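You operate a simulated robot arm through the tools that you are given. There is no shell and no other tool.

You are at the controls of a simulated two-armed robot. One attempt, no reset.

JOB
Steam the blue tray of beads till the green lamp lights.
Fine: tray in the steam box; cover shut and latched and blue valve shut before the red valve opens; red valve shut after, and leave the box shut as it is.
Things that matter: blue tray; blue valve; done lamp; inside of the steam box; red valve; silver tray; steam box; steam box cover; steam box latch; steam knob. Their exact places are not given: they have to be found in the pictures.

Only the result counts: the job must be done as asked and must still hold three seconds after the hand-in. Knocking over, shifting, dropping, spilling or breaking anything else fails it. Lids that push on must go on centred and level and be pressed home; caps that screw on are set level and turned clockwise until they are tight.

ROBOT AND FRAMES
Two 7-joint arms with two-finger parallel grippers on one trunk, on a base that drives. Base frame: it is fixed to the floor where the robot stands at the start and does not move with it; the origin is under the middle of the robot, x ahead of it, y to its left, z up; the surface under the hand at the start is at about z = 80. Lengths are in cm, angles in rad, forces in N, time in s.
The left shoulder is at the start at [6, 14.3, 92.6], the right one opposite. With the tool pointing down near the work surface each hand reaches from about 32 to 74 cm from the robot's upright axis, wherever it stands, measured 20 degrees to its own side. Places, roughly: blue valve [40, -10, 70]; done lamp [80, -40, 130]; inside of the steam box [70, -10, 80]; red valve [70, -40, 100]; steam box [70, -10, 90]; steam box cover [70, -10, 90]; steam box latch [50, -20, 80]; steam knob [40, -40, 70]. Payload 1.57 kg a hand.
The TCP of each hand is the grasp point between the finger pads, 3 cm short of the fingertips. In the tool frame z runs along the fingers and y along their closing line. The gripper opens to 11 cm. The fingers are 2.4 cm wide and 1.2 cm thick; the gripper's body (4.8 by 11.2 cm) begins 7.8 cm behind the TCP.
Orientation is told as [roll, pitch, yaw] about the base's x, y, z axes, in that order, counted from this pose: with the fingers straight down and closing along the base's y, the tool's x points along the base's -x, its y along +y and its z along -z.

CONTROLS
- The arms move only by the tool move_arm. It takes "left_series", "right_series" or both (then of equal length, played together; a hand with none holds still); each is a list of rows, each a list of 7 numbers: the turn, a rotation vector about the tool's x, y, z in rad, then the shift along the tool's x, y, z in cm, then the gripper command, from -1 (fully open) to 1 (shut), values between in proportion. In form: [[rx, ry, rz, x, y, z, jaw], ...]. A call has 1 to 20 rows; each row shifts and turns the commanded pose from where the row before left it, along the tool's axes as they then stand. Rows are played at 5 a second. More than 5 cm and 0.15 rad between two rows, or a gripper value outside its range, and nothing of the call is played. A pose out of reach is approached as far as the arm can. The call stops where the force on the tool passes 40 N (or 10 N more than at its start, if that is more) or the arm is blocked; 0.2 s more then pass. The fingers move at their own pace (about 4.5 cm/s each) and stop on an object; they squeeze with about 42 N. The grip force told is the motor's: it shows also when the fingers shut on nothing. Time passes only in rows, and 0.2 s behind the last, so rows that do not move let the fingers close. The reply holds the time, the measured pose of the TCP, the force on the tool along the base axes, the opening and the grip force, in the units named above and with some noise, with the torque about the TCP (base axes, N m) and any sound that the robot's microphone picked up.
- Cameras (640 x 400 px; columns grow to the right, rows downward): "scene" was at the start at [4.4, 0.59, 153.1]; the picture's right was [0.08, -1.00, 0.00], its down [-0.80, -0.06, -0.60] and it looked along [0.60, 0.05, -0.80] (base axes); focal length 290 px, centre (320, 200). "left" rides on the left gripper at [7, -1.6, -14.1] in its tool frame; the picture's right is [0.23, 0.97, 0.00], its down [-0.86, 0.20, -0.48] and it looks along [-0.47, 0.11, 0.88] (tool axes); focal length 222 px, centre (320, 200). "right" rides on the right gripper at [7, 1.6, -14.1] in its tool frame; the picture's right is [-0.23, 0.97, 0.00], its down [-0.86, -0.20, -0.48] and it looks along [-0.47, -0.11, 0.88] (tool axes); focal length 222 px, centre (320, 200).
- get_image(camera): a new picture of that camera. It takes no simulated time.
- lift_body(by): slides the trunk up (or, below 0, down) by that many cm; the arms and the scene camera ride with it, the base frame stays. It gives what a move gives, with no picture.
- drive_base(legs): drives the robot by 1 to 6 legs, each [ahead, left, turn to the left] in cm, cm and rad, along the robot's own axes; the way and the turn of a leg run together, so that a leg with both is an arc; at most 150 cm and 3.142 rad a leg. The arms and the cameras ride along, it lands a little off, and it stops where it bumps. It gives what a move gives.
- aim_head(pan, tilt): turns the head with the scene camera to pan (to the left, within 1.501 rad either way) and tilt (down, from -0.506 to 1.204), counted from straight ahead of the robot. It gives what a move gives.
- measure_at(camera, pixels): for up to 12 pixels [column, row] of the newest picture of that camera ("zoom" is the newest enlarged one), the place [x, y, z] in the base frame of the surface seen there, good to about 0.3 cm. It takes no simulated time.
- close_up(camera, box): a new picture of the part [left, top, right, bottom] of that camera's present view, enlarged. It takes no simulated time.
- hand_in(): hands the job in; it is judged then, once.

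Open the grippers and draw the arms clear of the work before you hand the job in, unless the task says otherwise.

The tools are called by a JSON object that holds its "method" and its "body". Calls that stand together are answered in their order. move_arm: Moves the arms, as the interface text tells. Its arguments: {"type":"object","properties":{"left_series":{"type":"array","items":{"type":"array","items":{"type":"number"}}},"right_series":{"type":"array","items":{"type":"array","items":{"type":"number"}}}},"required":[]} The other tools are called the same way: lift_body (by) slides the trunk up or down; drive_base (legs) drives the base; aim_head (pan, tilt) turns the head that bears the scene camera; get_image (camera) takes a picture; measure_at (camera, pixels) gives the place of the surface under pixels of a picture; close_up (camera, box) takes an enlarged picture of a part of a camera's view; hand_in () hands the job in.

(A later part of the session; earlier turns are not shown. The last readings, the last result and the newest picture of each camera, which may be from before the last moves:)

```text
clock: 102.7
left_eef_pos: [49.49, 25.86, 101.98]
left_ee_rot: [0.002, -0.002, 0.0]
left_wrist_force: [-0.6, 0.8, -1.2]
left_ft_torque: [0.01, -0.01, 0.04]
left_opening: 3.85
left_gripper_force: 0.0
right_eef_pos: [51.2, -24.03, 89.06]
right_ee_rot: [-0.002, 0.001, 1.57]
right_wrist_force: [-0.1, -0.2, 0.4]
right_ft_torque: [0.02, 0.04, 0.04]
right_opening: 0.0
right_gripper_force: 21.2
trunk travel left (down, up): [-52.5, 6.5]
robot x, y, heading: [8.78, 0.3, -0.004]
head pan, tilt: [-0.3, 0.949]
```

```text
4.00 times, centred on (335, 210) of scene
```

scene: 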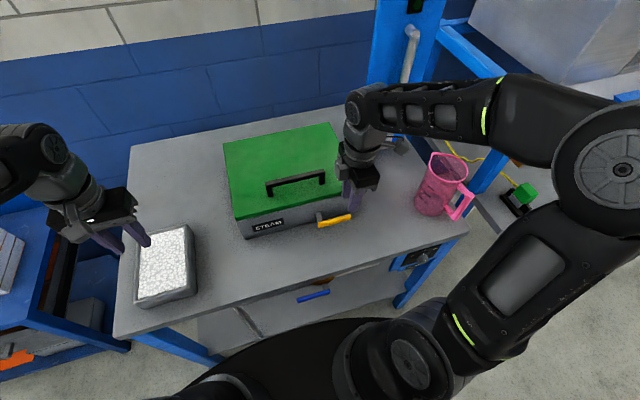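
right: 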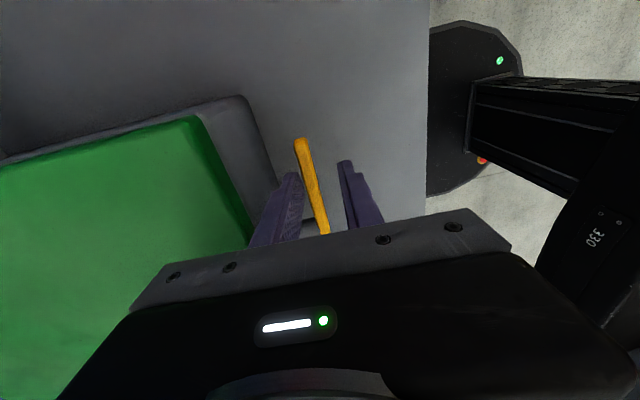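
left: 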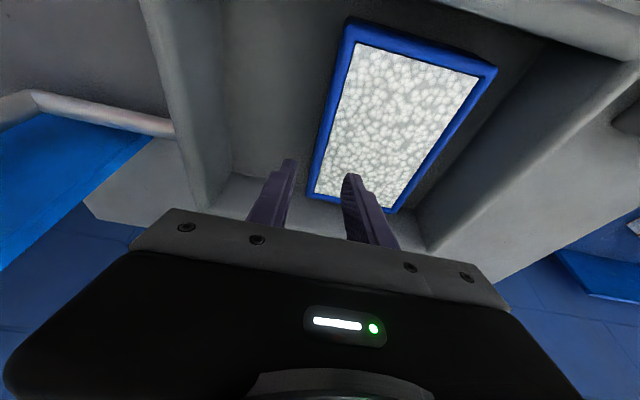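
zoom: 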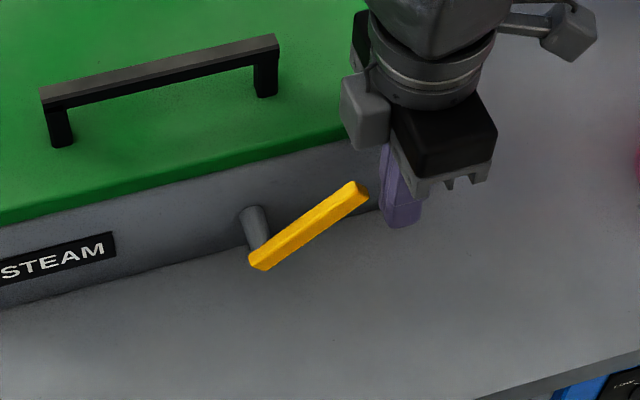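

The fingers are to the right of the bar. I push in +y in 1 cm rows to y≈−16.

{"method": "move_arm", "body": {"right_series": [[0, 0, 0, -1, -0.4, 0, 1], [0, 0, 0, -1, 0, 0, 1], [0, 0, 0, -1, 0, 0, 1], [0, 0, 0, -1, 0, 0, 1], [0, 0, 0, -1, 0, 0, 1], [0, 0, 0, -1, 0, 0, 1], [0, 0, 0, -1, 0, 0, 1], [0, 0, 0, -0.7, 0, 0, 1], [0, 0, 0, 0, 0, 0, 1]]}}

{"method": "close_up", "body": {"camera": "scene", "box": [270, 160, 400, 260]}}

```text
clock: 103.4
left_eef_pos: [49.63, 25.7, 102.1]
left_ee_rot: [0.002, 0.0, -0.003]
left_wrist_force: [-0.4, -0.1, -0.4]
left_ft_torque: [-0.06, 0.01, 0.0]
left_opening: 3.84
left_gripper_force: 0.1
right_eef_pos: [51.74, -22.46, 89.42]
right_ee_rot: [0.0, 0.013, 1.561]
right_wrist_force: [-6.2, -12.4, 9.8]
right_ft_torque: [0.23, 0.0, 0.11]
right_opening: 0.0
right_gripper_force: 21.3
trunk travel left (down, up): [-52.5, 6.5]
robot x, y, heading: [9.17, -0.28, -0.002]
head pan, tilt: [-0.3, 0.949]
stopped in row 3 (right hand): the force on the tool passed its limit at 49 N (the readings are from after the stop); the commanded pose is now the measured one
```

```text
4.00 times, centred on (335, 210) of scene
```

zoom: 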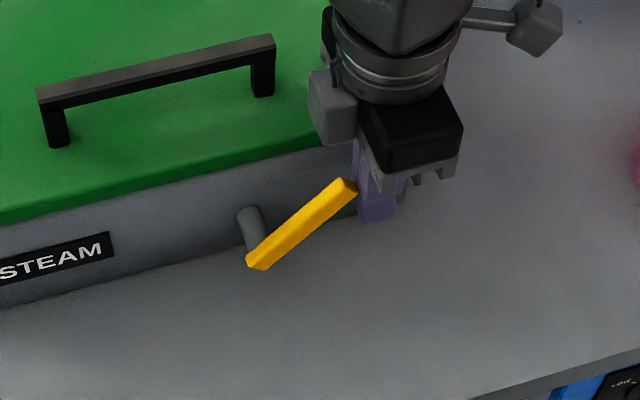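

The push met 49 N. I measure the bar's present angle to see whether it moved or has reached a stop.

{"method": "close_up", "body": {"camera": "scene", "box": [300, 190, 370, 240]}}

{"method": "measure_at", "body": {"camera": "zoom", "pixels": [[180, 240], [170, 260], [300, 160], [400, 100], [410, 80], [440, 95], [250, 200], [350, 130]]}}

```text
8.00 times, centred on (335, 215) of scene
```

zoom: 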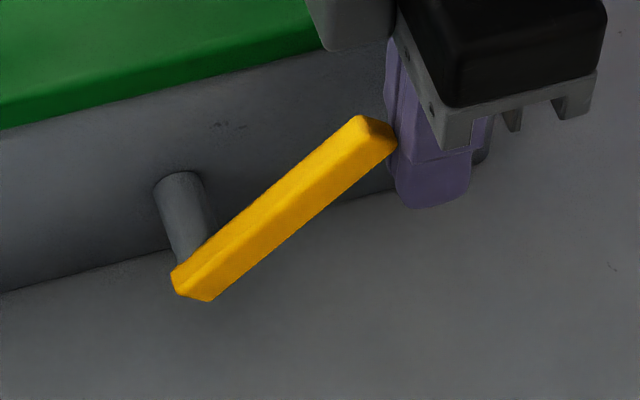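

```text
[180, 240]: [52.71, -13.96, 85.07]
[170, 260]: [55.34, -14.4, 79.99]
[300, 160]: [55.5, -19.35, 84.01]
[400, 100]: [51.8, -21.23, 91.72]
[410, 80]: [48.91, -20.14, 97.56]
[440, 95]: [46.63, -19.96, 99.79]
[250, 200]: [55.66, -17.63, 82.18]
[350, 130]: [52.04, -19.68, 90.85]
```

The bar did move (now about 51°), so it's stiff/damped. I push on slowly, 0.3 cm per row.

{"method": "move_arm", "body": {"right_series": [[0, 0, 0, -0.3, 0, 0, 1], [0, 0, 0, -0.3, 0, 0, 1], [0, 0, 0, -0.3, 0, 0, 1], [0, 0, 0, -0.3, 0, 0, 1], [0, 0, 0, -0.3, 0, 0, 1], [0, 0, 0, -0.3, 0, 0, 1], [0, 0, 0, -0.3, 0, 0, 1], [0, 0, 0, -0.3, 0, 0, 1], [0, 0, 0, -0.3, 0, 0, 1], [0, 0, 0, -0.3, 0, 0, 1]]}}

{"method": "close_up", "body": {"camera": "scene", "box": [270, 160, 400, 260]}}

```text
clock: 103.9
left_eef_pos: [49.68, 25.62, 102.07]
left_ee_rot: [0.002, 0.0, -0.007]
left_wrist_force: [0.3, -0.3, -0.1]
left_ft_torque: [-0.02, 0.01, 0.01]
left_opening: 3.87
left_gripper_force: 0.1
right_eef_pos: [51.75, -22.5, 89.44]
right_ee_rot: [-0.002, 0.018, 1.555]
right_wrist_force: [-6.5, -11.0, 7.8]
right_ft_torque: [0.2, 0.01, 0.12]
right_opening: 0.0
right_gripper_force: 20.8
trunk travel left (down, up): [-52.5, 6.5]
robot x, y, heading: [8.99, -0.06, -0.005]
head pan, tilt: [-0.3, 0.949]
stopped in row 2 (right hand): the force on the tool passed its limit at 43 N (the readings are from after the stop); the commanded pose is now the measured one
```

```text
4.00 times, centred on (335, 210) of scene
```

zoom: 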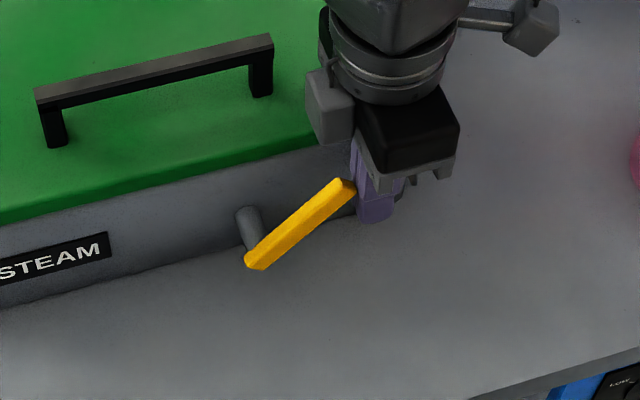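

It stops hard near here. I measure two points along the bar's face to get its exact angle and judge whether that is an end stop.

{"method": "close_up", "body": {"camera": "scene", "box": [310, 195, 370, 235]}}

{"method": "measure_at", "body": {"camera": "zoom", "pixels": [[140, 310], [200, 260], [250, 215], [300, 170], [340, 140], [120, 330], [180, 300], [280, 220], [230, 265]]}}

```text
10.00 times, centred on (340, 215) of scene
```

zoom: 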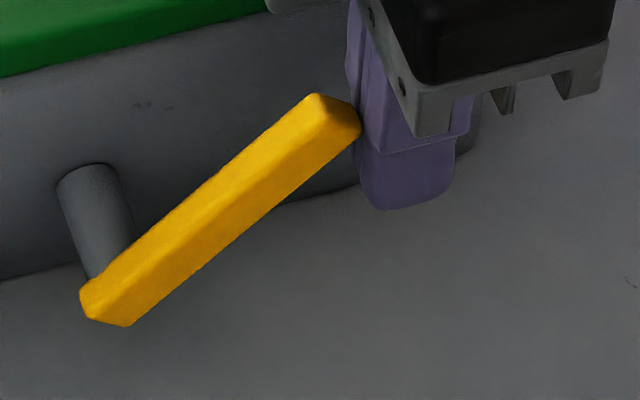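

```text
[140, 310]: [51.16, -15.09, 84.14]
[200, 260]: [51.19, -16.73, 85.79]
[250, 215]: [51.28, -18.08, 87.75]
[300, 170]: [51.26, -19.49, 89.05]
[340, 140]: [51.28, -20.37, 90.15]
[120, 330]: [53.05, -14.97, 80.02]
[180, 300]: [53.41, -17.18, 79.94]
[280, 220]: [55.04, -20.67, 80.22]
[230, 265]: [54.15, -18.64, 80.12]
```

The bar is at 48°. A purely sideways push jams by friction at its end, so I push along the arc's tangent (sideways and up together).

{"method": "move_arm", "body": {"right_series": [[0, 0, 0, -0.35, 0, -0.3, 1], [0, 0, 0, -0.35, 0, -0.3, 1], [0, 0, 0, -0.35, 0, -0.3, 1], [0, 0, 0, -0.4, 0, -0.24, 1], [0, 0, 0, -0.4, 0, -0.24, 1], [0, 0, 0, -0.4, 0, -0.24, 1], [0, 0, 0, -0.43, 0, -0.16, 1], [0, 0, 0, -0.43, 0, -0.16, 1], [0, 0, 0, -0.43, 0, -0.16, 1]]}}

{"method": "close_up", "body": {"camera": "scene", "box": [270, 160, 400, 260]}}

```text
clock: 105.0
left_eef_pos: [49.62, 25.56, 102.17]
left_ee_rot: [0.002, -0.005, -0.005]
left_wrist_force: [-0.3, -0.4, 0.5]
left_ft_torque: [0.0, 0.02, 0.02]
left_opening: 3.83
left_gripper_force: 0.0
right_eef_pos: [51.88, -21.11, 90.75]
right_ee_rot: [-0.003, 0.018, 1.555]
right_wrist_force: [-10.0, -9.3, 12.9]
right_ft_torque: [0.21, 0.03, 0.12]
right_opening: 0.0
right_gripper_force: 21.0
trunk travel left (down, up): [-52.5, 6.5]
robot x, y, heading: [8.81, -0.03, -0.009]
head pan, tilt: [-0.3, 0.949]
stopped in row 5 (right hand): the force on the tool passed its limit at 43 N (the readings are from after the stop); the commanded pose is now the measured one
```

```text
4.00 times, centred on (335, 210) of scene
```

zoom: 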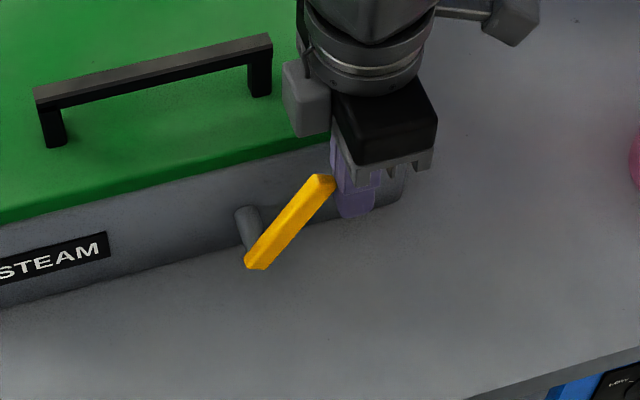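

The bar moved to about 60°. I relieve the vertical and x load a little and continue along the tangent.

{"method": "move_arm", "body": {"right_series": [[0, 0, 0, 0, 0.3, -0.4, 1], [0, 0, 0, -0.35, 0, -0.25, 1], [0, 0, 0, -0.35, 0, -0.25, 1], [0, 0, 0, -0.35, 0, -0.25, 1], [0, 0, 0, -0.4, 0, -0.2, 1], [0, 0, 0, -0.4, 0, -0.2, 1], [0, 0, 0, -0.4, 0, -0.15, 1], [0, 0, 0, -0.4, 0, -0.15, 1], [0, 0, 0, -0.4, 0, -0.1, 1], [0, 0, 0, -0.4, 0, -0.1, 1]]}}

{"method": "close_up", "body": {"camera": "scene", "box": [270, 160, 400, 260]}}

```text
clock: 107.2
left_eef_pos: [49.78, 25.6, 102.14]
left_ee_rot: [0.002, -0.002, -0.003]
left_wrist_force: [0.4, 0.3, -0.5]
left_ft_torque: [0.02, -0.01, 0.02]
left_opening: 3.83
left_gripper_force: 0.1
right_eef_pos: [51.74, -17.45, 92.76]
right_ee_rot: [-0.006, 0.016, 1.556]
right_wrist_force: [0.4, -0.6, 0.2]
right_ft_torque: [0.02, -0.01, -0.02]
right_opening: 0.0
right_gripper_force: 21.7
trunk travel left (down, up): [-52.5, 6.5]
robot x, y, heading: [9.24, -0.08, -0.002]
head pan, tilt: [-0.3, 0.949]
```

```text
4.00 times, centred on (335, 210) of scene
```

zoom: 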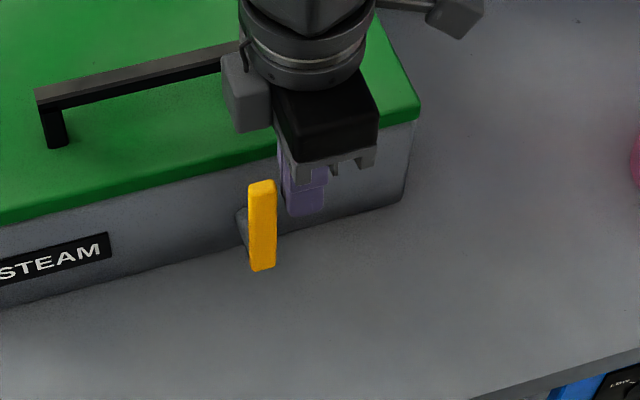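

The bar now stands near vertical and clear of the finger. I measure its angle.

{"method": "close_up", "body": {"camera": "scene", "box": [300, 190, 360, 235]}}

{"method": "measure_at", "body": {"camera": "zoom", "pixels": [[355, 370], [360, 300], [365, 240], [370, 180], [372, 150], [345, 240], [395, 240]]}}

```text
8.89 times, centred on (330, 212) of scene
```

zoom: 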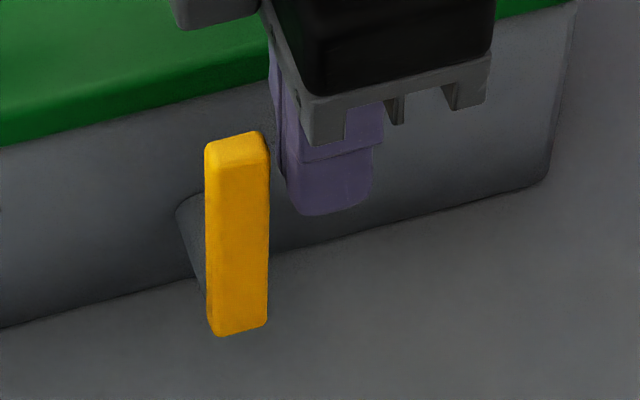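

```text
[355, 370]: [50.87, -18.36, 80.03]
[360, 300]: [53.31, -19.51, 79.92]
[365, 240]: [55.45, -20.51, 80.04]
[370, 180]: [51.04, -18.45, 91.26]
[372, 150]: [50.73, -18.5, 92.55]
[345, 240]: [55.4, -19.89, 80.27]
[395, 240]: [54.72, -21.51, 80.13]
```

The image shows the bar at zoom columns 205–270; I measure on it again.

{"method": "measure_at", "body": {"camera": "zoom", "pixels": [[240, 310], [240, 270], [240, 230], [240, 190], [240, 165], [240, 145], [212, 240], [265, 240]]}}

```text
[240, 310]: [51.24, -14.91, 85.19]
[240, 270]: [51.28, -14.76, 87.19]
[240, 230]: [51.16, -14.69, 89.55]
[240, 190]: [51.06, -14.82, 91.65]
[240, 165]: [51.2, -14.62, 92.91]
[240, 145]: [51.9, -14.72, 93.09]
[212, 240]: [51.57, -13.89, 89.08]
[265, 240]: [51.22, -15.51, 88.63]
```

The bar is upright (y −14.9 at z 85 to −14.7 at z 92.9, ≈90°). I nudge it gently toward +y to confirm it's at its end stop.

{"method": "move_arm", "body": {"right_series": [[0, 0, 0, -0.3, 0, 0, 1], [0, 0, 0, -0.3, 0, 0, 1], [0, 0, 0, -0.3, 0, 0, 1], [0, 0, 0, -0.2, 0, 0, 1]]}}

{"method": "close_up", "body": {"camera": "scene", "box": [300, 190, 360, 235]}}

{"method": "measure_at", "body": {"camera": "zoom", "pixels": [[240, 310], [240, 230], [240, 165]]}}

```text
clock: 108.2
left_eef_pos: [49.63, 25.33, 102.21]
left_ee_rot: [0.005, -0.002, -0.006]
left_wrist_force: [0.2, -0.7, -0.8]
left_ft_torque: [-0.01, 0.02, -0.02]
left_opening: 3.82
left_gripper_force: 0.0
right_eef_pos: [51.83, -16.9, 92.69]
right_ee_rot: [-0.005, 0.017, 1.554]
right_wrist_force: [0.9, -22.5, 5.9]
right_ft_torque: [0.13, 0.11, 0.02]
right_opening: 0.0
right_gripper_force: 21.6
trunk travel left (down, up): [-52.5, 6.5]
robot x, y, heading: [8.67, -0.13, -0.006]
head pan, tilt: [-0.3, 0.949]
```

```text
8.89 times, centred on (330, 212) of scene
```

zoom: 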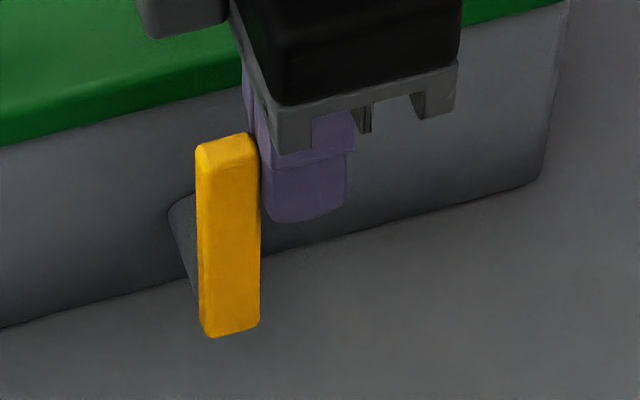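

```text
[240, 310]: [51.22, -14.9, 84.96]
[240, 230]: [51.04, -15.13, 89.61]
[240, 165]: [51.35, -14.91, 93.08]
```

The bar resists with 22 N and doesn't move: it's at its 90° stop, latched. I back the right hand away to the right and up, clear of the latch.

{"method": "move_arm", "body": {"right_series": [[0, 0, 0, 1.5, 0, 0, 1], [0, 0, 0, 2, 0, 0, 1], [0, 0, 0, 0, 0, -4, 1], [0, 0, 0, 0, 0, -4, 1], [0, 0, 0, 0, 3, -3, 1], [0, 0, 0, 0, 0, 0, 1]]}}

{"method": "aim_head", "body": {"pan": -0.15, "tilt": 1.1}}

{"method": "get_image", "body": {"camera": "scene"}}

```text
clock: 109.6
left_eef_pos: [49.68, 25.52, 101.97]
left_ee_rot: [0.0, -0.002, -0.003]
left_wrist_force: [-0.9, -0.1, -0.1]
left_ft_torque: [0.01, 0.01, -0.01]
left_opening: 3.86
left_gripper_force: 0.0
right_eef_pos: [48.93, -19.96, 103.64]
right_ee_rot: [-0.004, 0.017, 1.557]
right_wrist_force: [-0.2, 0.2, -0.1]
right_ft_torque: [0.0, 0.02, 0.01]
right_opening: 0.02
right_gripper_force: 21.4
trunk travel left (down, up): [-52.5, 6.5]
robot x, y, heading: [8.86, 0.11, -0.004]
head pan, tilt: [-0.3, 0.949]
```

```text
clock: 110.3
left_eef_pos: [49.71, 25.62, 102.27]
left_ee_rot: [0.001, -0.002, -0.002]
left_wrist_force: [-0.2, -0.4, -0.3]
left_ft_torque: [-0.02, -0.02, 0.03]
left_opening: 3.86
left_gripper_force: 0.1
right_eef_pos: [48.91, -20.06, 103.55]
right_ee_rot: [-0.006, 0.016, 1.557]
right_wrist_force: [0.9, -0.3, -0.1]
right_ft_torque: [0.01, 0.02, 0.0]
right_opening: 0.0
right_gripper_force: 20.9
trunk travel left (down, up): [-52.5, 6.5]
robot x, y, heading: [8.81, -0.08, -0.006]
head pan, tilt: [-0.15, 1.1]
```

```text
taken
```

scene: 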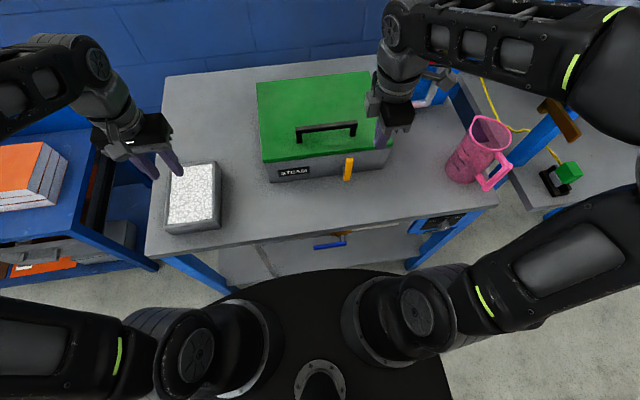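

The latch bar stands upright in the picture at (348,168). Next is the blue valve below the table's front edge; I drive back 31 cm for room and look at it.

{"method": "drive_base", "body": {"legs": [[-31, 0, 0]]}}

{"method": "aim_head", "body": {"pan": -0.15, "tilt": 0.85}}

{"method": "get_image", "body": {"camera": "scene"}}

{"method": "close_up", "body": {"camera": "scene", "box": [280, 170, 440, 280]}}

```text
clock: 112.5
left_eef_pos: [17.99, 25.82, 102.03]
left_ee_rot: [0.002, -0.005, -0.003]
left_wrist_force: [0.0, -0.6, -0.4]
left_ft_torque: [-0.01, -0.03, -0.01]
left_opening: 3.86
left_gripper_force: 0.1
right_eef_pos: [17.46, -19.68, 103.61]
right_ee_rot: [-0.006, 0.016, 1.558]
right_wrist_force: [-0.6, 0.3, 0.4]
right_ft_torque: [-0.02, -0.06, 0.01]
right_opening: 0.0
right_gripper_force: 21.2
trunk travel left (down, up): [-52.5, 6.5]
robot x, y, heading: [-23.1, -0.36, -0.005]
head pan, tilt: [-0.15, 1.1]
```

```text
clock: 113.2
left_eef_pos: [17.91, 25.75, 102.13]
left_ee_rot: [0.001, -0.002, 0.0]
left_wrist_force: [-0.3, 0.3, -0.2]
left_ft_torque: [0.02, 0.0, -0.02]
left_opening: 3.84
left_gripper_force: 0.1
right_eef_pos: [17.38, -19.69, 103.64]
right_ee_rot: [-0.004, 0.015, 1.559]
right_wrist_force: [0.2, -0.3, 0.0]
right_ft_torque: [0.0, 0.01, -0.03]
right_opening: 0.0
right_gripper_force: 21.5
trunk travel left (down, up): [-52.5, 6.5]
robot x, y, heading: [-22.52, -0.05, -0.009]
head pan, tilt: [-0.15, 0.85]
```

```text
taken
```

scene: 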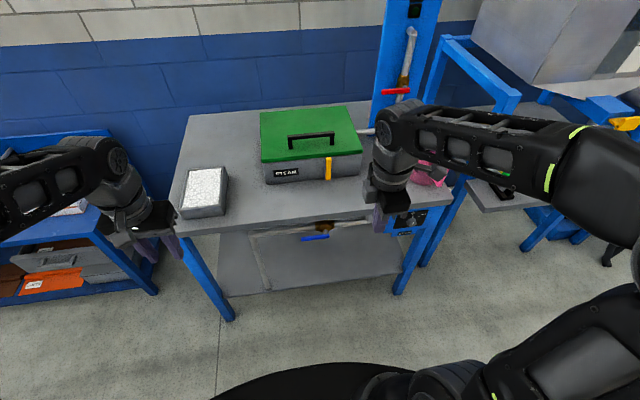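

```text
3.64 times, centred on (360, 225) of scene
```

zoom: 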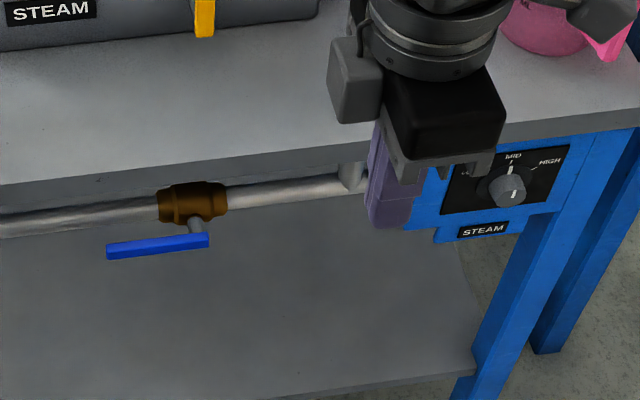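

The steam knob points at MID (leave it). I measure the blue valve's handle, stem, pipe and the table edge.

{"method": "close_up", "body": {"camera": "scene", "box": [295, 210, 375, 260]}}

{"method": "measure_at", "body": {"camera": "zoom", "pixels": [[65, 225], [150, 215], [240, 200], [265, 195], [235, 168], [60, 215], [60, 240], [230, 130], [420, 110], [100, 60], [265, 210], [150, 228]]}}

```text
8.00 times, centred on (335, 235) of scene
```

zoom: 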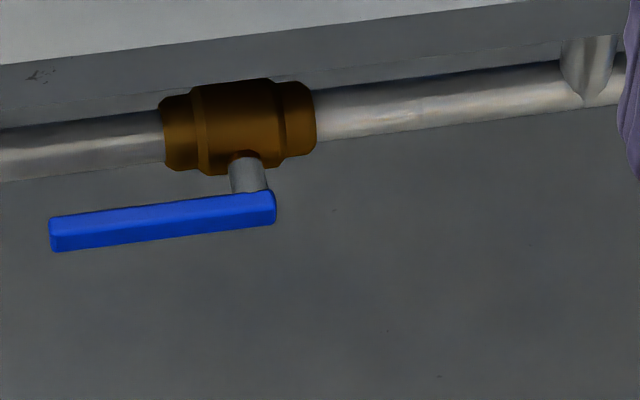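

```text
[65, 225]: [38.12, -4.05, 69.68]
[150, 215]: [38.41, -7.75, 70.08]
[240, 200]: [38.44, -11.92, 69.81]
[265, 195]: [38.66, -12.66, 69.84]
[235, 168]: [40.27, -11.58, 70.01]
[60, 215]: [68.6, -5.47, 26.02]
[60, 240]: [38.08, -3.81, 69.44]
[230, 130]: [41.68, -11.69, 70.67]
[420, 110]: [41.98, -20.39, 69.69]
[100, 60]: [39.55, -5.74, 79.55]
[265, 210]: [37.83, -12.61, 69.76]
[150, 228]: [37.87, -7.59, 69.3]
```

The blue handle: pivot at y≈−11.9, z≈69.4, bar along +y to y≈−3.5, x≈38.4, in front of the table edge (39.5). I back up 14 cm more for room to point a hand horizontally at it, and turn the right hand's yaw back to 0.

{"method": "drive_base", "body": {"legs": [[-14, 0, 0]]}}

{"method": "move_arm", "body": {"right_series": [[0, 0, 0.142, 0, 0, 0, 1], [0, 0, 0.142, 0, 0, 0, 1], [0, 0, 0.142, 0, 0, 0, 1], [0, 0, 0.142, 0, 0, 0, 1], [0, 0, 0.142, 0, 0, 0, 1], [0, 0, 0.142, 0, 0, 0, 1], [0, 0, 0.142, 0, 0, 0, 1], [0, 0, 0.142, 0, 0, 0, 1], [0, 0, 0.142, 0, 0, 0, 1], [0, 0, 0.142, 0, 0, 0, 1], [0, 0, 0.139, 0, 0, 0, 1], [0, 0, 0, -4, 1, 0, 1], [0, 0, 0, -4, 1, 0, 1], [0, 0, 0, -4, 1, 0, 1], [0, 0, 0, 0, 0, 0, 1]]}}

```text
clock: 114.6
left_eef_pos: [3.54, 26.07, 102.17]
left_ee_rot: [0.002, -0.004, 0.0]
left_wrist_force: [-0.8, 0.0, -0.8]
left_ft_torque: [-0.03, -0.01, 0.0]
left_opening: 3.83
left_gripper_force: 0.1
right_eef_pos: [2.97, -19.47, 103.7]
right_ee_rot: [-0.005, 0.014, 1.561]
right_wrist_force: [-0.2, -0.7, 1.0]
right_ft_torque: [0.0, -0.03, 0.0]
right_opening: 0.01
right_gripper_force: 22.1
trunk travel left (down, up): [-52.5, 6.5]
robot x, y, heading: [-36.9, -0.31, 0.001]
head pan, tilt: [-0.15, 0.85]
```

```text
clock: 117.8
left_eef_pos: [3.65, 25.96, 102.09]
left_ee_rot: [0.001, -0.002, 0.002]
left_wrist_force: [0.1, -0.7, 0.2]
left_ft_torque: [0.02, -0.02, -0.04]
left_opening: 3.85
left_gripper_force: 0.0
right_eef_pos: [15.24, -16.65, 103.54]
right_ee_rot: [-0.016, -0.005, 0.001]
right_wrist_force: [-0.2, 0.5, 0.1]
right_ft_torque: [0.0, 0.02, -0.01]
right_opening: 0.0
right_gripper_force: 21.8
trunk travel left (down, up): [-52.5, 6.5]
robot x, y, heading: [-36.82, -0.03, -0.001]
head pan, tilt: [-0.15, 0.85]
```

Right hand at yaw 0, (15.2,−16.7,103.5). I move forward/down and pitch it toward horizontal in stages.

{"method": "move_arm", "body": {"right_series": [[0, 0, 0, -3, 0.8, 3.5, 1], [0, 0, 0, -3, 0.8, 3.5, 1], [0, 0, 0, -3, 0.8, 3.5, 1], [0, -0.135, 0, 0, 0, 0, 1], [0, -0.135, 0, 0, 0, 0, 1], [0, -0.135, 0, 0, 0, 0, 1], [0, -0.135, 0, 0, 0, 0, 1], [0, -0.135, 0, 0, 0, 0, 1], [0, -0.135, 0, 0, 0, 0, 1], [0, 0, 0, 1.68, 0, 3.67, 1], [0, 0, 0, 1.68, 0, 3.67, 1], [0, 0, 0, 1.68, 0, 3.67, 1], [0, 0, 0, 1.68, 0, 3.67, 1], [0, -0.14, 0, 0, 0, 0, 1], [0, -0.14, 0, 0, 0, 0, 1], [0, -0.14, 0, 0, 0, 0, 1], [0, -0.14, 0, 0, 0, 0, 1], [0, -0.14, 0, 0, 0, 0, 1], [0, 0, 0, 0, 0, 0, 1]]}}

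{"method": "get_image", "body": {"camera": "scene"}}

{"method": "get_image", "body": {"camera": "right"}}

```text
clock: 121.8
left_eef_pos: [3.65, 26.06, 102.13]
left_ee_rot: [0.002, -0.001, 0.001]
left_wrist_force: [-0.5, -0.2, 0.0]
left_ft_torque: [-0.03, -0.01, 0.01]
left_opening: 3.85
left_gripper_force: 0.0
right_eef_pos: [30.25, -14.36, 78.21]
right_ee_rot: [-0.278, -1.513, 0.279]
right_wrist_force: [0.2, 0.1, -0.7]
right_ft_torque: [0.01, 0.05, 0.0]
right_opening: 0.01
right_gripper_force: 21.2
trunk travel left (down, up): [-52.5, 6.5]
robot x, y, heading: [-37.01, 0.03, -0.0]
head pan, tilt: [-0.15, 0.85]
```

```text
taken
```

scene: 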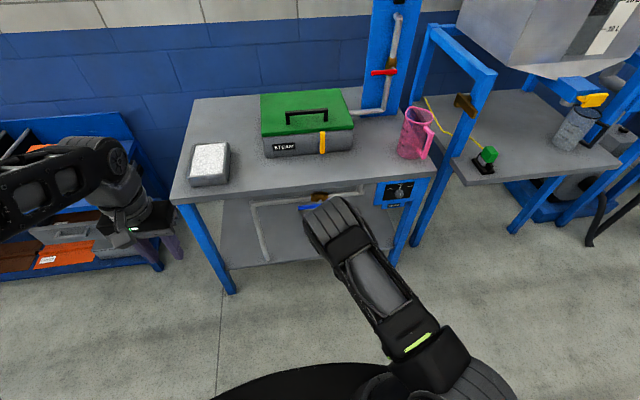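

```text
taken
```

right: 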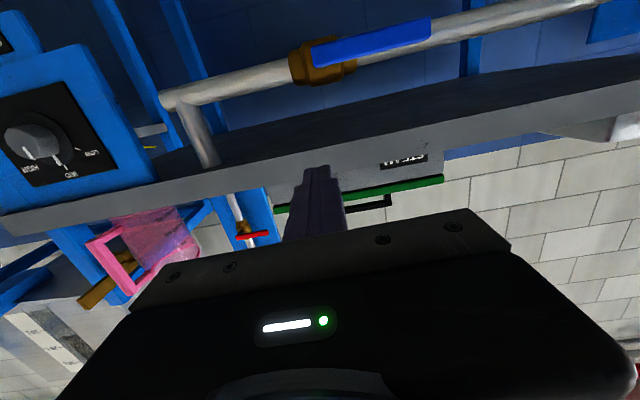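

The hand points forward at (30.3,−14.4,78.2); the blue handle is seen at (370,40) in its (upside-down) picture. I lower it below the handle's height, shift to y≈−5, and advance the fingertips under the bar.

{"method": "move_arm", "body": {"right_series": [[0, 0, 0, 4, 0, 0, 1], [0, 0, 0, 4, 0, 0, 1], [0, 0, 0, 3.5, 0, 0, 1], [0, 0, 0, 0, 4.7, 0, 1], [0, 0, 0, 0, 4.7, 0, 1], [0, 0, 0, 0, 0, 3.5, 1], [0, 0, 0, 0, 0, 3.4, 1], [0, 0, 0, 0, 0, 0, 1]]}}

{"method": "get_image", "body": {"camera": "right"}}

{"method": "get_image", "body": {"camera": "scene"}}

```text
clock: 123.6
left_eef_pos: [3.61, 25.96, 102.06]
left_ee_rot: [0.002, 0.0, 0.002]
left_wrist_force: [0.6, -0.2, 0.0]
left_ft_torque: [0.02, 0.02, 0.02]
left_opening: 3.85
left_gripper_force: 0.1
right_eef_pos: [36.51, -5.03, 66.37]
right_ee_rot: [-0.273, -1.511, 0.275]
right_wrist_force: [0.1, -0.5, 1.0]
right_ft_torque: [-0.03, 0.01, 0.0]
right_opening: 0.01
right_gripper_force: 21.6
trunk travel left (down, up): [-52.5, 6.5]
robot x, y, heading: [-36.87, 0.5, 0.002]
head pan, tilt: [-0.15, 0.85]
```

```text
taken
```

right: 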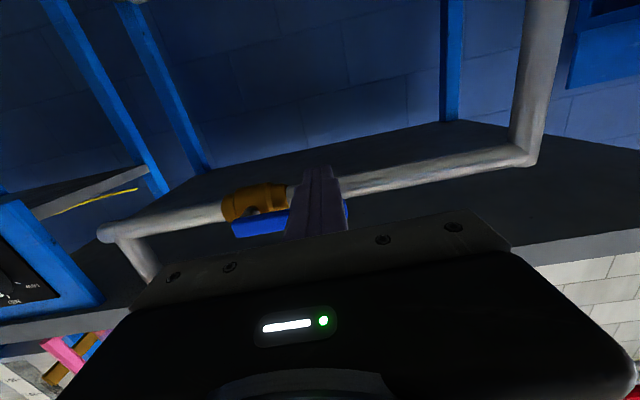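

```text
taken
```

scene: 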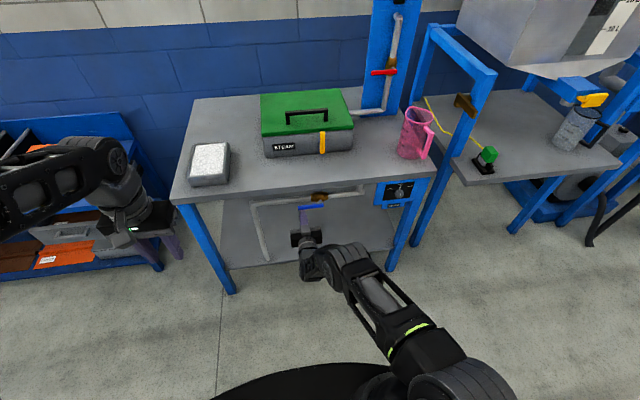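

The fingers are just below the handle's free end (z 66.4). I push up 2.5 cm gently to see if the handle turns upward.

{"method": "move_arm", "body": {"right_series": [[0, 0, 0, -0.5, 0, 0, 1], [0, 0, 0, -0.5, 0, 0, 1], [0, 0, 0, -0.4, 0, 0, 1], [0, 0, 0, -0.4, 0, 0, 1], [0, 0, 0, -0.4, 0, 0, 1], [0, 0, 0, -0.4, 0, 0, 1], [0, 0, 0, 0, 0, 0, 1]]}}

{"method": "close_up", "body": {"camera": "scene", "box": [270, 170, 370, 270]}}

```text
clock: 124.8
left_eef_pos: [3.76, 25.97, 101.92]
left_ee_rot: [0.004, -0.001, 0.0]
left_wrist_force: [0.2, -0.2, -0.7]
left_ft_torque: [-0.01, -0.04, -0.02]
left_opening: 3.82
left_gripper_force: 0.0
right_eef_pos: [36.22, -5.14, 67.14]
right_ee_rot: [-0.188, -1.481, 0.192]
right_wrist_force: [2.6, 0.0, -10.8]
right_ft_torque: [0.03, 0.25, -0.02]
right_opening: 0.0
right_gripper_force: 21.5
trunk travel left (down, up): [-52.5, 6.5]
robot x, y, heading: [-36.94, 0.06, 0.001]
head pan, tilt: [-0.15, 0.85]
stopped in row 6 (right hand): the force on the tool passed its limit at 42 N (the readings are from after the stop); the commanded pose is now the measured one
```

```text
4.00 times, centred on (320, 220) of scene
```

zoom: 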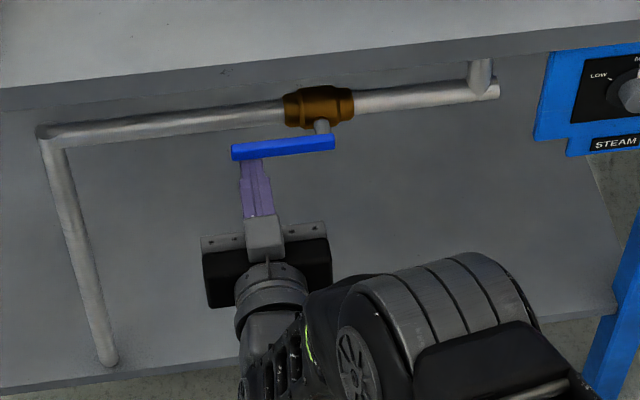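

Upward is blocked (42 N, handle unmoved), so it turns downward. I back off, go above the bar and come forward over it.

{"method": "move_arm", "body": {"right_series": [[0, 0, 0, 0.5, 0, 0, 1], [0, 0, 0, 0, 0, -4.5, 1], [0, 0, 0, -3, 0, 0, 1], [0, 0, 0, -3, 0, 0, 1], [0, 0, 0, 0, 0, 4.9, 1], [0, 0, 0, 0, 0, 0, 1]]}}

{"method": "close_up", "body": {"camera": "scene", "box": [270, 170, 370, 270]}}

```text
clock: 126.2
left_eef_pos: [3.56, 25.95, 102.15]
left_ee_rot: [0.002, -0.003, 0.002]
left_wrist_force: [0.6, 0.3, -0.3]
left_ft_torque: [0.01, 0.01, -0.04]
left_opening: 3.85
left_gripper_force: 0.1
right_eef_pos: [37.22, -4.95, 72.89]
right_ee_rot: [-0.21, -1.489, 0.213]
right_wrist_force: [0.4, -0.5, -0.2]
right_ft_torque: [-0.03, 0.02, -0.02]
right_opening: 0.0
right_gripper_force: 21.0
trunk travel left (down, up): [-52.5, 6.5]
robot x, y, heading: [-36.99, 0.39, -0.003]
head pan, tilt: [-0.15, 0.85]
```

```text
4.00 times, centred on (320, 220) of scene
```

zoom: 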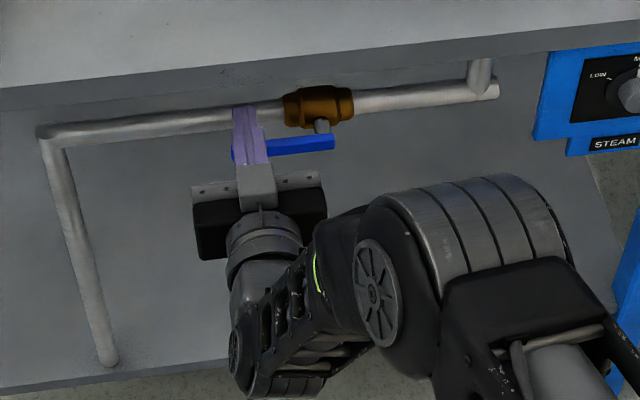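

Now above the bar at z 72.9. I push down along the arc for the first 30° and watch the force.

{"method": "move_arm", "body": {"right_series": [[0, 0, 0, 0.9, 0, 0, 1], [0, 0, 0, 0.9, 0, 0, 1], [0, 0, 0, 0.62, 0.07, 0, 1], [0, 0, 0, 0.62, 0.07, 0, 1], [0, 0, 0, 0.62, 0.06, 0, 1], [0, 0, 0, 0.62, -0.1, 0, 1], [0, 0, 0, 0.61, -0.1, 0, 1], [0, 0, 0, 0.61, -0.1, 0, 1], [0, 0, 0, 0, 0, 0, 1]]}}

{"method": "close_up", "body": {"camera": "scene", "box": [270, 170, 370, 270]}}

```text
clock: 128.2
left_eef_pos: [3.65, 26.13, 102.03]
left_ee_rot: [0.002, -0.002, 0.001]
left_wrist_force: [-0.2, -1.0, -0.1]
left_ft_torque: [-0.01, 0.03, 0.02]
left_opening: 3.87
left_gripper_force: 0.0
right_eef_pos: [36.67, -5.33, 67.55]
right_ee_rot: [-0.204, -1.488, 0.207]
right_wrist_force: [-0.1, 0.7, 0.2]
right_ft_torque: [0.0, 0.03, -0.01]
right_opening: 0.0
right_gripper_force: 21.2
trunk travel left (down, up): [-52.5, 6.5]
robot x, y, heading: [-36.94, 0.0, -0.001]
head pan, tilt: [-0.15, 0.85]
```

```text
4.00 times, centred on (320, 220) of scene
```

zoom: 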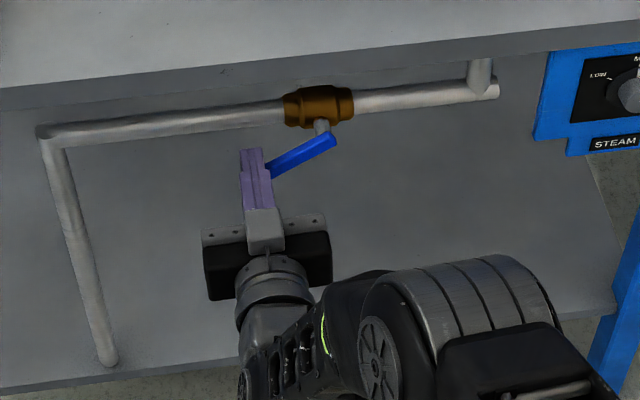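

The handle turns down freely. I continue along the arc to the full quarter turn.

{"method": "move_arm", "body": {"right_series": [[0, 0, 0, 0.56, -0.25, 0, 1], [0, 0, 0, 0.56, -0.25, 0, 1], [0, 0, 0, 0.56, -0.25, 0, 1], [0, 0, 0, 0.48, -0.39, 0, 1], [0, 0, 0, 0.48, -0.39, 0, 1], [0, 0, 0, 0.48, -0.39, 0, 1], [0, 0, 0, 0.37, -0.5, 0, 1], [0, 0, 0, 0.37, -0.5, 0, 1], [0, 0, 0, 0.37, -0.5, 0, 1], [0, 0, 0, 0.23, -0.57, 0, 1], [0, 0, 0, 0.23, -0.57, 0, 1], [0, 0, 0, 0.2, -0.57, 0, 1], [0, 0, 0, 0, 0, 0, 1]]}}

{"method": "close_up", "body": {"camera": "scene", "box": [270, 170, 370, 270]}}

```text
clock: 131.0
left_eef_pos: [3.71, 26.06, 102.13]
left_ee_rot: [0.002, -0.002, 0.002]
left_wrist_force: [0.2, -0.1, 0.5]
left_ft_torque: [-0.01, -0.01, -0.02]
left_opening: 3.84
left_gripper_force: 0.0
right_eef_pos: [36.26, -10.45, 62.58]
right_ee_rot: [-0.209, -1.488, 0.21]
right_wrist_force: [0.0, -0.8, 0.3]
right_ft_torque: [0.02, 0.04, 0.01]
right_opening: 0.01
right_gripper_force: 21.1
trunk travel left (down, up): [-52.5, 6.5]
robot x, y, heading: [-37.0, 0.12, -0.0]
head pan, tilt: [-0.15, 0.85]
```

```text
4.00 times, centred on (320, 220) of scene
```

zoom: 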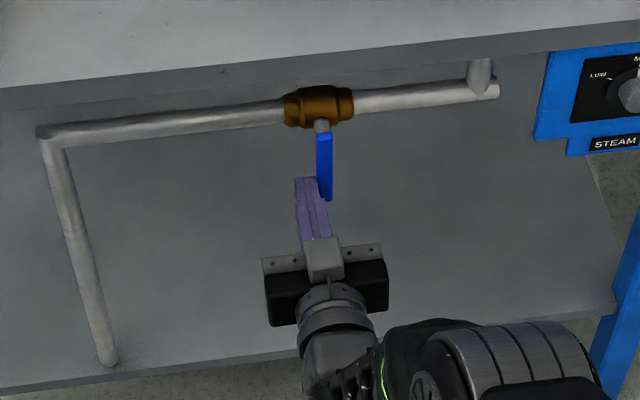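

The handle now points down, near perpendicular to the pipe. I nudge it on toward −y to make sure it reaches its stop.

{"method": "move_arm", "body": {"right_series": [[0, 0, 0, 0, -0.3, 0, 1], [0, 0, 0, 0, -0.3, 0, 1], [0, 0, 0, 0, -0.3, 0, 1], [0, 0, 0, 0, -0.3, 0, 1]]}}

{"method": "close_up", "body": {"camera": "scene", "box": [320, 190, 370, 230]}}

{"method": "measure_at", "body": {"camera": "zoom", "pixels": [[330, 120], [330, 180], [330, 230], [330, 270]]}}

```text
clock: 132.0
left_eef_pos: [3.67, 26.19, 102.11]
left_ee_rot: [0.003, 0.0, 0.004]
left_wrist_force: [-0.2, -0.4, 0.1]
left_ft_torque: [0.0, -0.04, 0.01]
left_opening: 3.84
left_gripper_force: 0.1
right_eef_pos: [36.1, -10.43, 62.68]
right_ee_rot: [-0.18, -1.488, 0.203]
right_wrist_force: [2.9, 6.1, -1.4]
right_ft_torque: [0.1, 0.0, 0.12]
right_opening: 0.0
right_gripper_force: 21.2
trunk travel left (down, up): [-52.5, 6.5]
robot x, y, heading: [-37.21, 0.4, 0.002]
head pan, tilt: [-0.15, 0.85]
stopped in row 4 (right hand): the force on the tool passed its limit at 42 N (the readings are from after the stop); the commanded pose is now the measured one
```

```text
10.00 times, centred on (345, 210) of scene
```

zoom: 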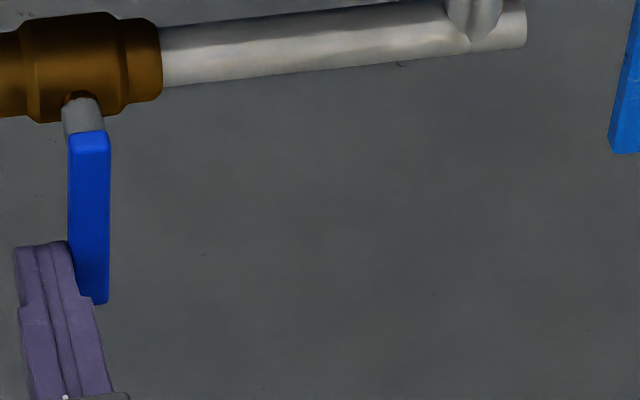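

```text
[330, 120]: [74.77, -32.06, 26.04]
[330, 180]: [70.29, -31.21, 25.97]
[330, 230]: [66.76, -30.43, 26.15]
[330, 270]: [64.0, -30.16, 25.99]
```

The handle is at its stop, pointing straight down across the pipe: blue valve shut. I withdraw the right hand backward and look at the red valve and the flask.

{"method": "move_arm", "body": {"right_series": [[0, 0, 0, 0, 0.5, -3, 1], [0, 0, 0, 0, 0, -4.5, 1], [0, 0, 0, 0, 0, -4.5, 1], [0, 0, 0, 0, 0, -2, 1], [0, 0, 0, 0, 0, 0, 1]]}}

{"method": "aim_head", "body": {"pan": -0.4, "tilt": 0.5}}

{"method": "get_image", "body": {"camera": "scene"}}

```text
clock: 133.2
left_eef_pos: [3.7, 26.19, 101.98]
left_ee_rot: [0.002, -0.002, 0.003]
left_wrist_force: [-1.1, 0.5, -0.2]
left_ft_torque: [0.01, -0.01, 0.0]
left_opening: 3.86
left_gripper_force: 0.0
right_eef_pos: [22.13, -10.51, 63.65]
right_ee_rot: [-0.194, -1.488, 0.216]
right_wrist_force: [-0.6, -0.3, -0.3]
right_ft_torque: [0.01, -0.02, -0.02]
right_opening: 0.0
right_gripper_force: 21.4
trunk travel left (down, up): [-52.5, 6.5]
robot x, y, heading: [-37.12, 0.22, 0.002]
head pan, tilt: [-0.15, 0.85]
```

```text
clock: 134.1
left_eef_pos: [3.57, 26.26, 102.02]
left_ee_rot: [0.002, -0.002, 0.005]
left_wrist_force: [0.1, 0.8, -0.2]
left_ft_torque: [0.02, 0.0, 0.0]
left_opening: 3.85
left_gripper_force: 0.0
right_eef_pos: [22.13, -10.41, 63.56]
right_ee_rot: [-0.192, -1.489, 0.212]
right_wrist_force: [-0.4, -0.7, -0.5]
right_ft_torque: [0.03, -0.03, 0.04]
right_opening: 0.0
right_gripper_force: 21.5
trunk travel left (down, up): [-52.5, 6.5]
robot x, y, heading: [-37.3, 0.35, 0.004]
head pan, tilt: [-0.4, 0.499]
```

```text
taken
```

scene: 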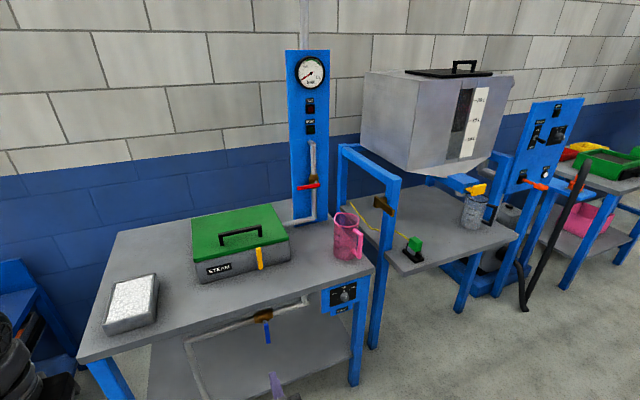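

{"method": "close_up", "body": {"camera": "scene", "box": [270, 130, 380, 270]}}

{"method": "close_up", "body": {"camera": "scene", "box": [280, 165, 340, 205]}}

{"method": "measure_at", "body": {"camera": "scene", "pixels": [[299, 189], [305, 187], [318, 185], [313, 180], [313, 200], [312, 160], [344, 215], [336, 240], [361, 232], [348, 257], [333, 217], [300, 110]]}}

```text
2.86 times, centred on (325, 200) of scene
```

zoom: 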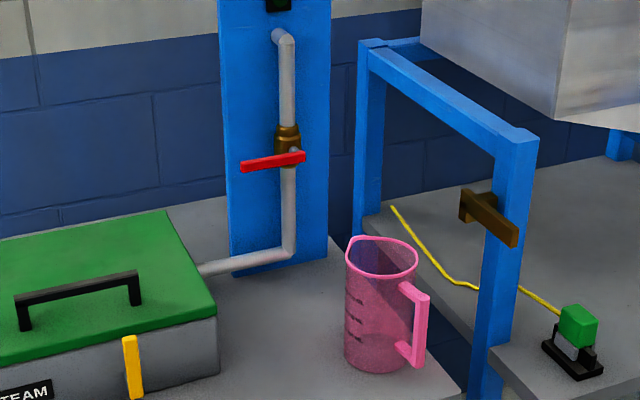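

```text
10.00 times, centred on (310, 185) of scene
```

zoom: 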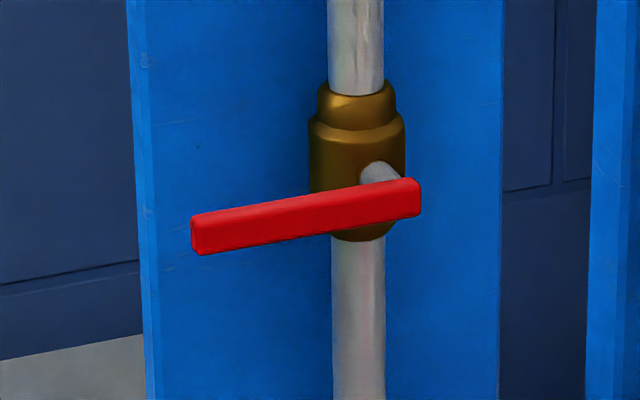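

```text
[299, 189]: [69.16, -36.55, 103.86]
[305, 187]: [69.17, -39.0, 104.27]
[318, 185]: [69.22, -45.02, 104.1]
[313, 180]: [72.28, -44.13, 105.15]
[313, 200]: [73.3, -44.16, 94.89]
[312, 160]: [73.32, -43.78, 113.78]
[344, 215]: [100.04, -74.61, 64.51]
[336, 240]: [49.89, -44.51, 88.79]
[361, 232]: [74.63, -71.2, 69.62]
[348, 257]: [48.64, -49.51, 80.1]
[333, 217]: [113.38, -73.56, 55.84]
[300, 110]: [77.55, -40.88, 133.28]
```

The red handle: pivot at y≈−44.2, z≈104, bar toward +y to y≈−36, x≈69.7; the flask stands below/in front at about (51,−48), top z≈96. I bring the right hand back to tool-down the way it came, before driving forward.

{"method": "move_arm", "body": {"right_series": [[0, 0, 0, -3.65, -1, 2, 1], [0, 0, 0, -3.65, -1, 2, 1], [0, 0, 0, -3.65, -1, 2, 1], [0, 0, 0, -3.65, -1, 2, 1], [0, 0.14, 0, 0, 0, 0, 1], [0, 0.14, 0, 0, 0, 0, 1], [0, 0.14, 0, 0, 0, 0, 1], [0, 0.14, 0, 0, 0, 0, 1], [0, 0.14, 0, 0, 0, 0, 1], [0, 0, 0, -1.68, 0, -3.67, 1], [0, 0, 0, -1.68, 0, -3.67, 1], [0, 0, 0, -1.68, 0, -3.67, 1], [0, 0, 0, -1.68, 0, -3.67, 1], [0, 0, 0, -1.68, 0, -3.67, 1]]}}

```text
clock: 137.1
left_eef_pos: [3.42, 26.26, 102.03]
left_ee_rot: [0.001, -0.001, 0.004]
left_wrist_force: [-0.2, 0.6, -0.4]
left_ft_torque: [-0.03, -0.01, 0.01]
left_opening: 3.84
left_gripper_force: 0.0
right_eef_pos: [24.31, -13.83, 96.85]
right_ee_rot: [-0.021, -0.791, 0.036]
right_wrist_force: [-1.5, 0.0, 0.0]
right_ft_torque: [-0.01, -0.01, 0.0]
right_opening: 0.03
right_gripper_force: 21.0
trunk travel left (down, up): [-52.5, 6.5]
robot x, y, heading: [-37.15, 0.5, 0.003]
head pan, tilt: [-0.4, 0.499]
```

I raise the right hand to z≈112 and shift right, then drive forward 37 cm and 8 cm to the right to face the red valve.

{"method": "move_arm", "body": {"right_series": [[0, 0, 0, -2.66, -2, -2.64, 1], [0, 0, 0, -2.66, -2, -2.64, 1], [0, 0, 0, -2.66, -2, -2.64, 1], [0, 0, 0, -2.66, -2, -2.64, 1], [0, 0, 0, 0, 0, 0, 1]]}}

{"method": "drive_base", "body": {"legs": [[37, 0, 0], [0, -8, 0]]}}

{"method": "get_image", "body": {"camera": "scene"}}

{"method": "get_image", "body": {"camera": "right"}}

```text
clock: 138.3
left_eef_pos: [3.61, 26.21, 102.06]
left_ee_rot: [0.001, -0.002, 0.005]
left_wrist_force: [-0.8, 0.4, -0.1]
left_ft_torque: [-0.02, 0.01, -0.02]
left_opening: 3.85
left_gripper_force: 0.0
right_eef_pos: [24.19, -21.59, 111.67]
right_ee_rot: [-0.022, -0.789, 0.036]
right_wrist_force: [-0.8, 0.6, -0.4]
right_ft_torque: [0.03, 0.01, 0.0]
right_opening: 0.01
right_gripper_force: 21.0
trunk travel left (down, up): [-52.5, 6.5]
robot x, y, heading: [-37.18, 0.16, 0.004]
head pan, tilt: [-0.4, 0.499]
```

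```text
clock: 141.2
left_eef_pos: [39.57, 18.33, 102.03]
left_ee_rot: [0.002, -0.002, 0.007]
left_wrist_force: [1.0, -0.3, -0.1]
left_ft_torque: [0.05, 0.01, 0.02]
left_opening: 3.87
left_gripper_force: 0.0
right_eef_pos: [60.32, -29.42, 111.54]
right_ee_rot: [-0.019, -0.789, 0.037]
right_wrist_force: [-0.3, -0.7, 0.2]
right_ft_torque: [0.04, 0.01, 0.02]
right_opening: 0.02
right_gripper_force: 21.7
trunk travel left (down, up): [-52.5, 6.5]
robot x, y, heading: [-0.65, -7.84, 0.003]
head pan, tilt: [-0.4, 0.499]
```

```text
taken
```

scene: 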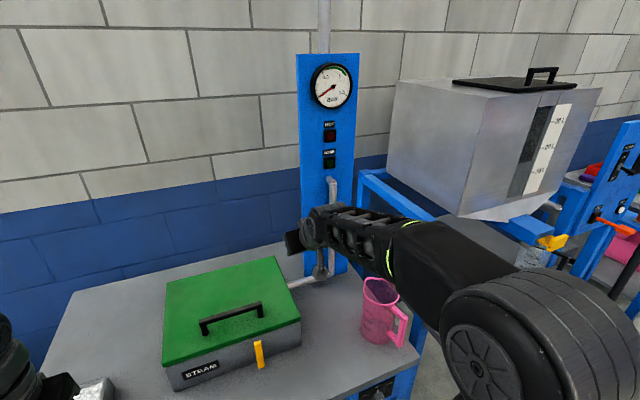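

```text
taken
```

right: 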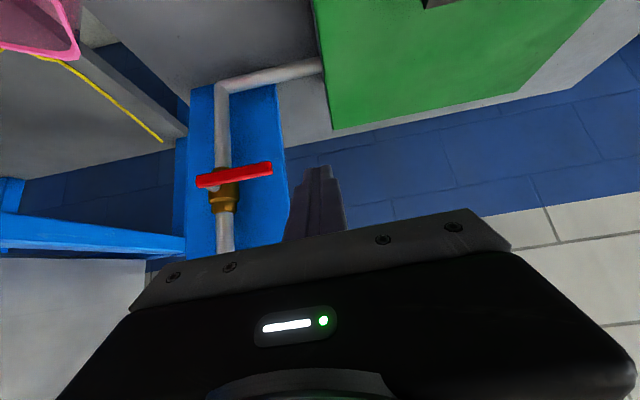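

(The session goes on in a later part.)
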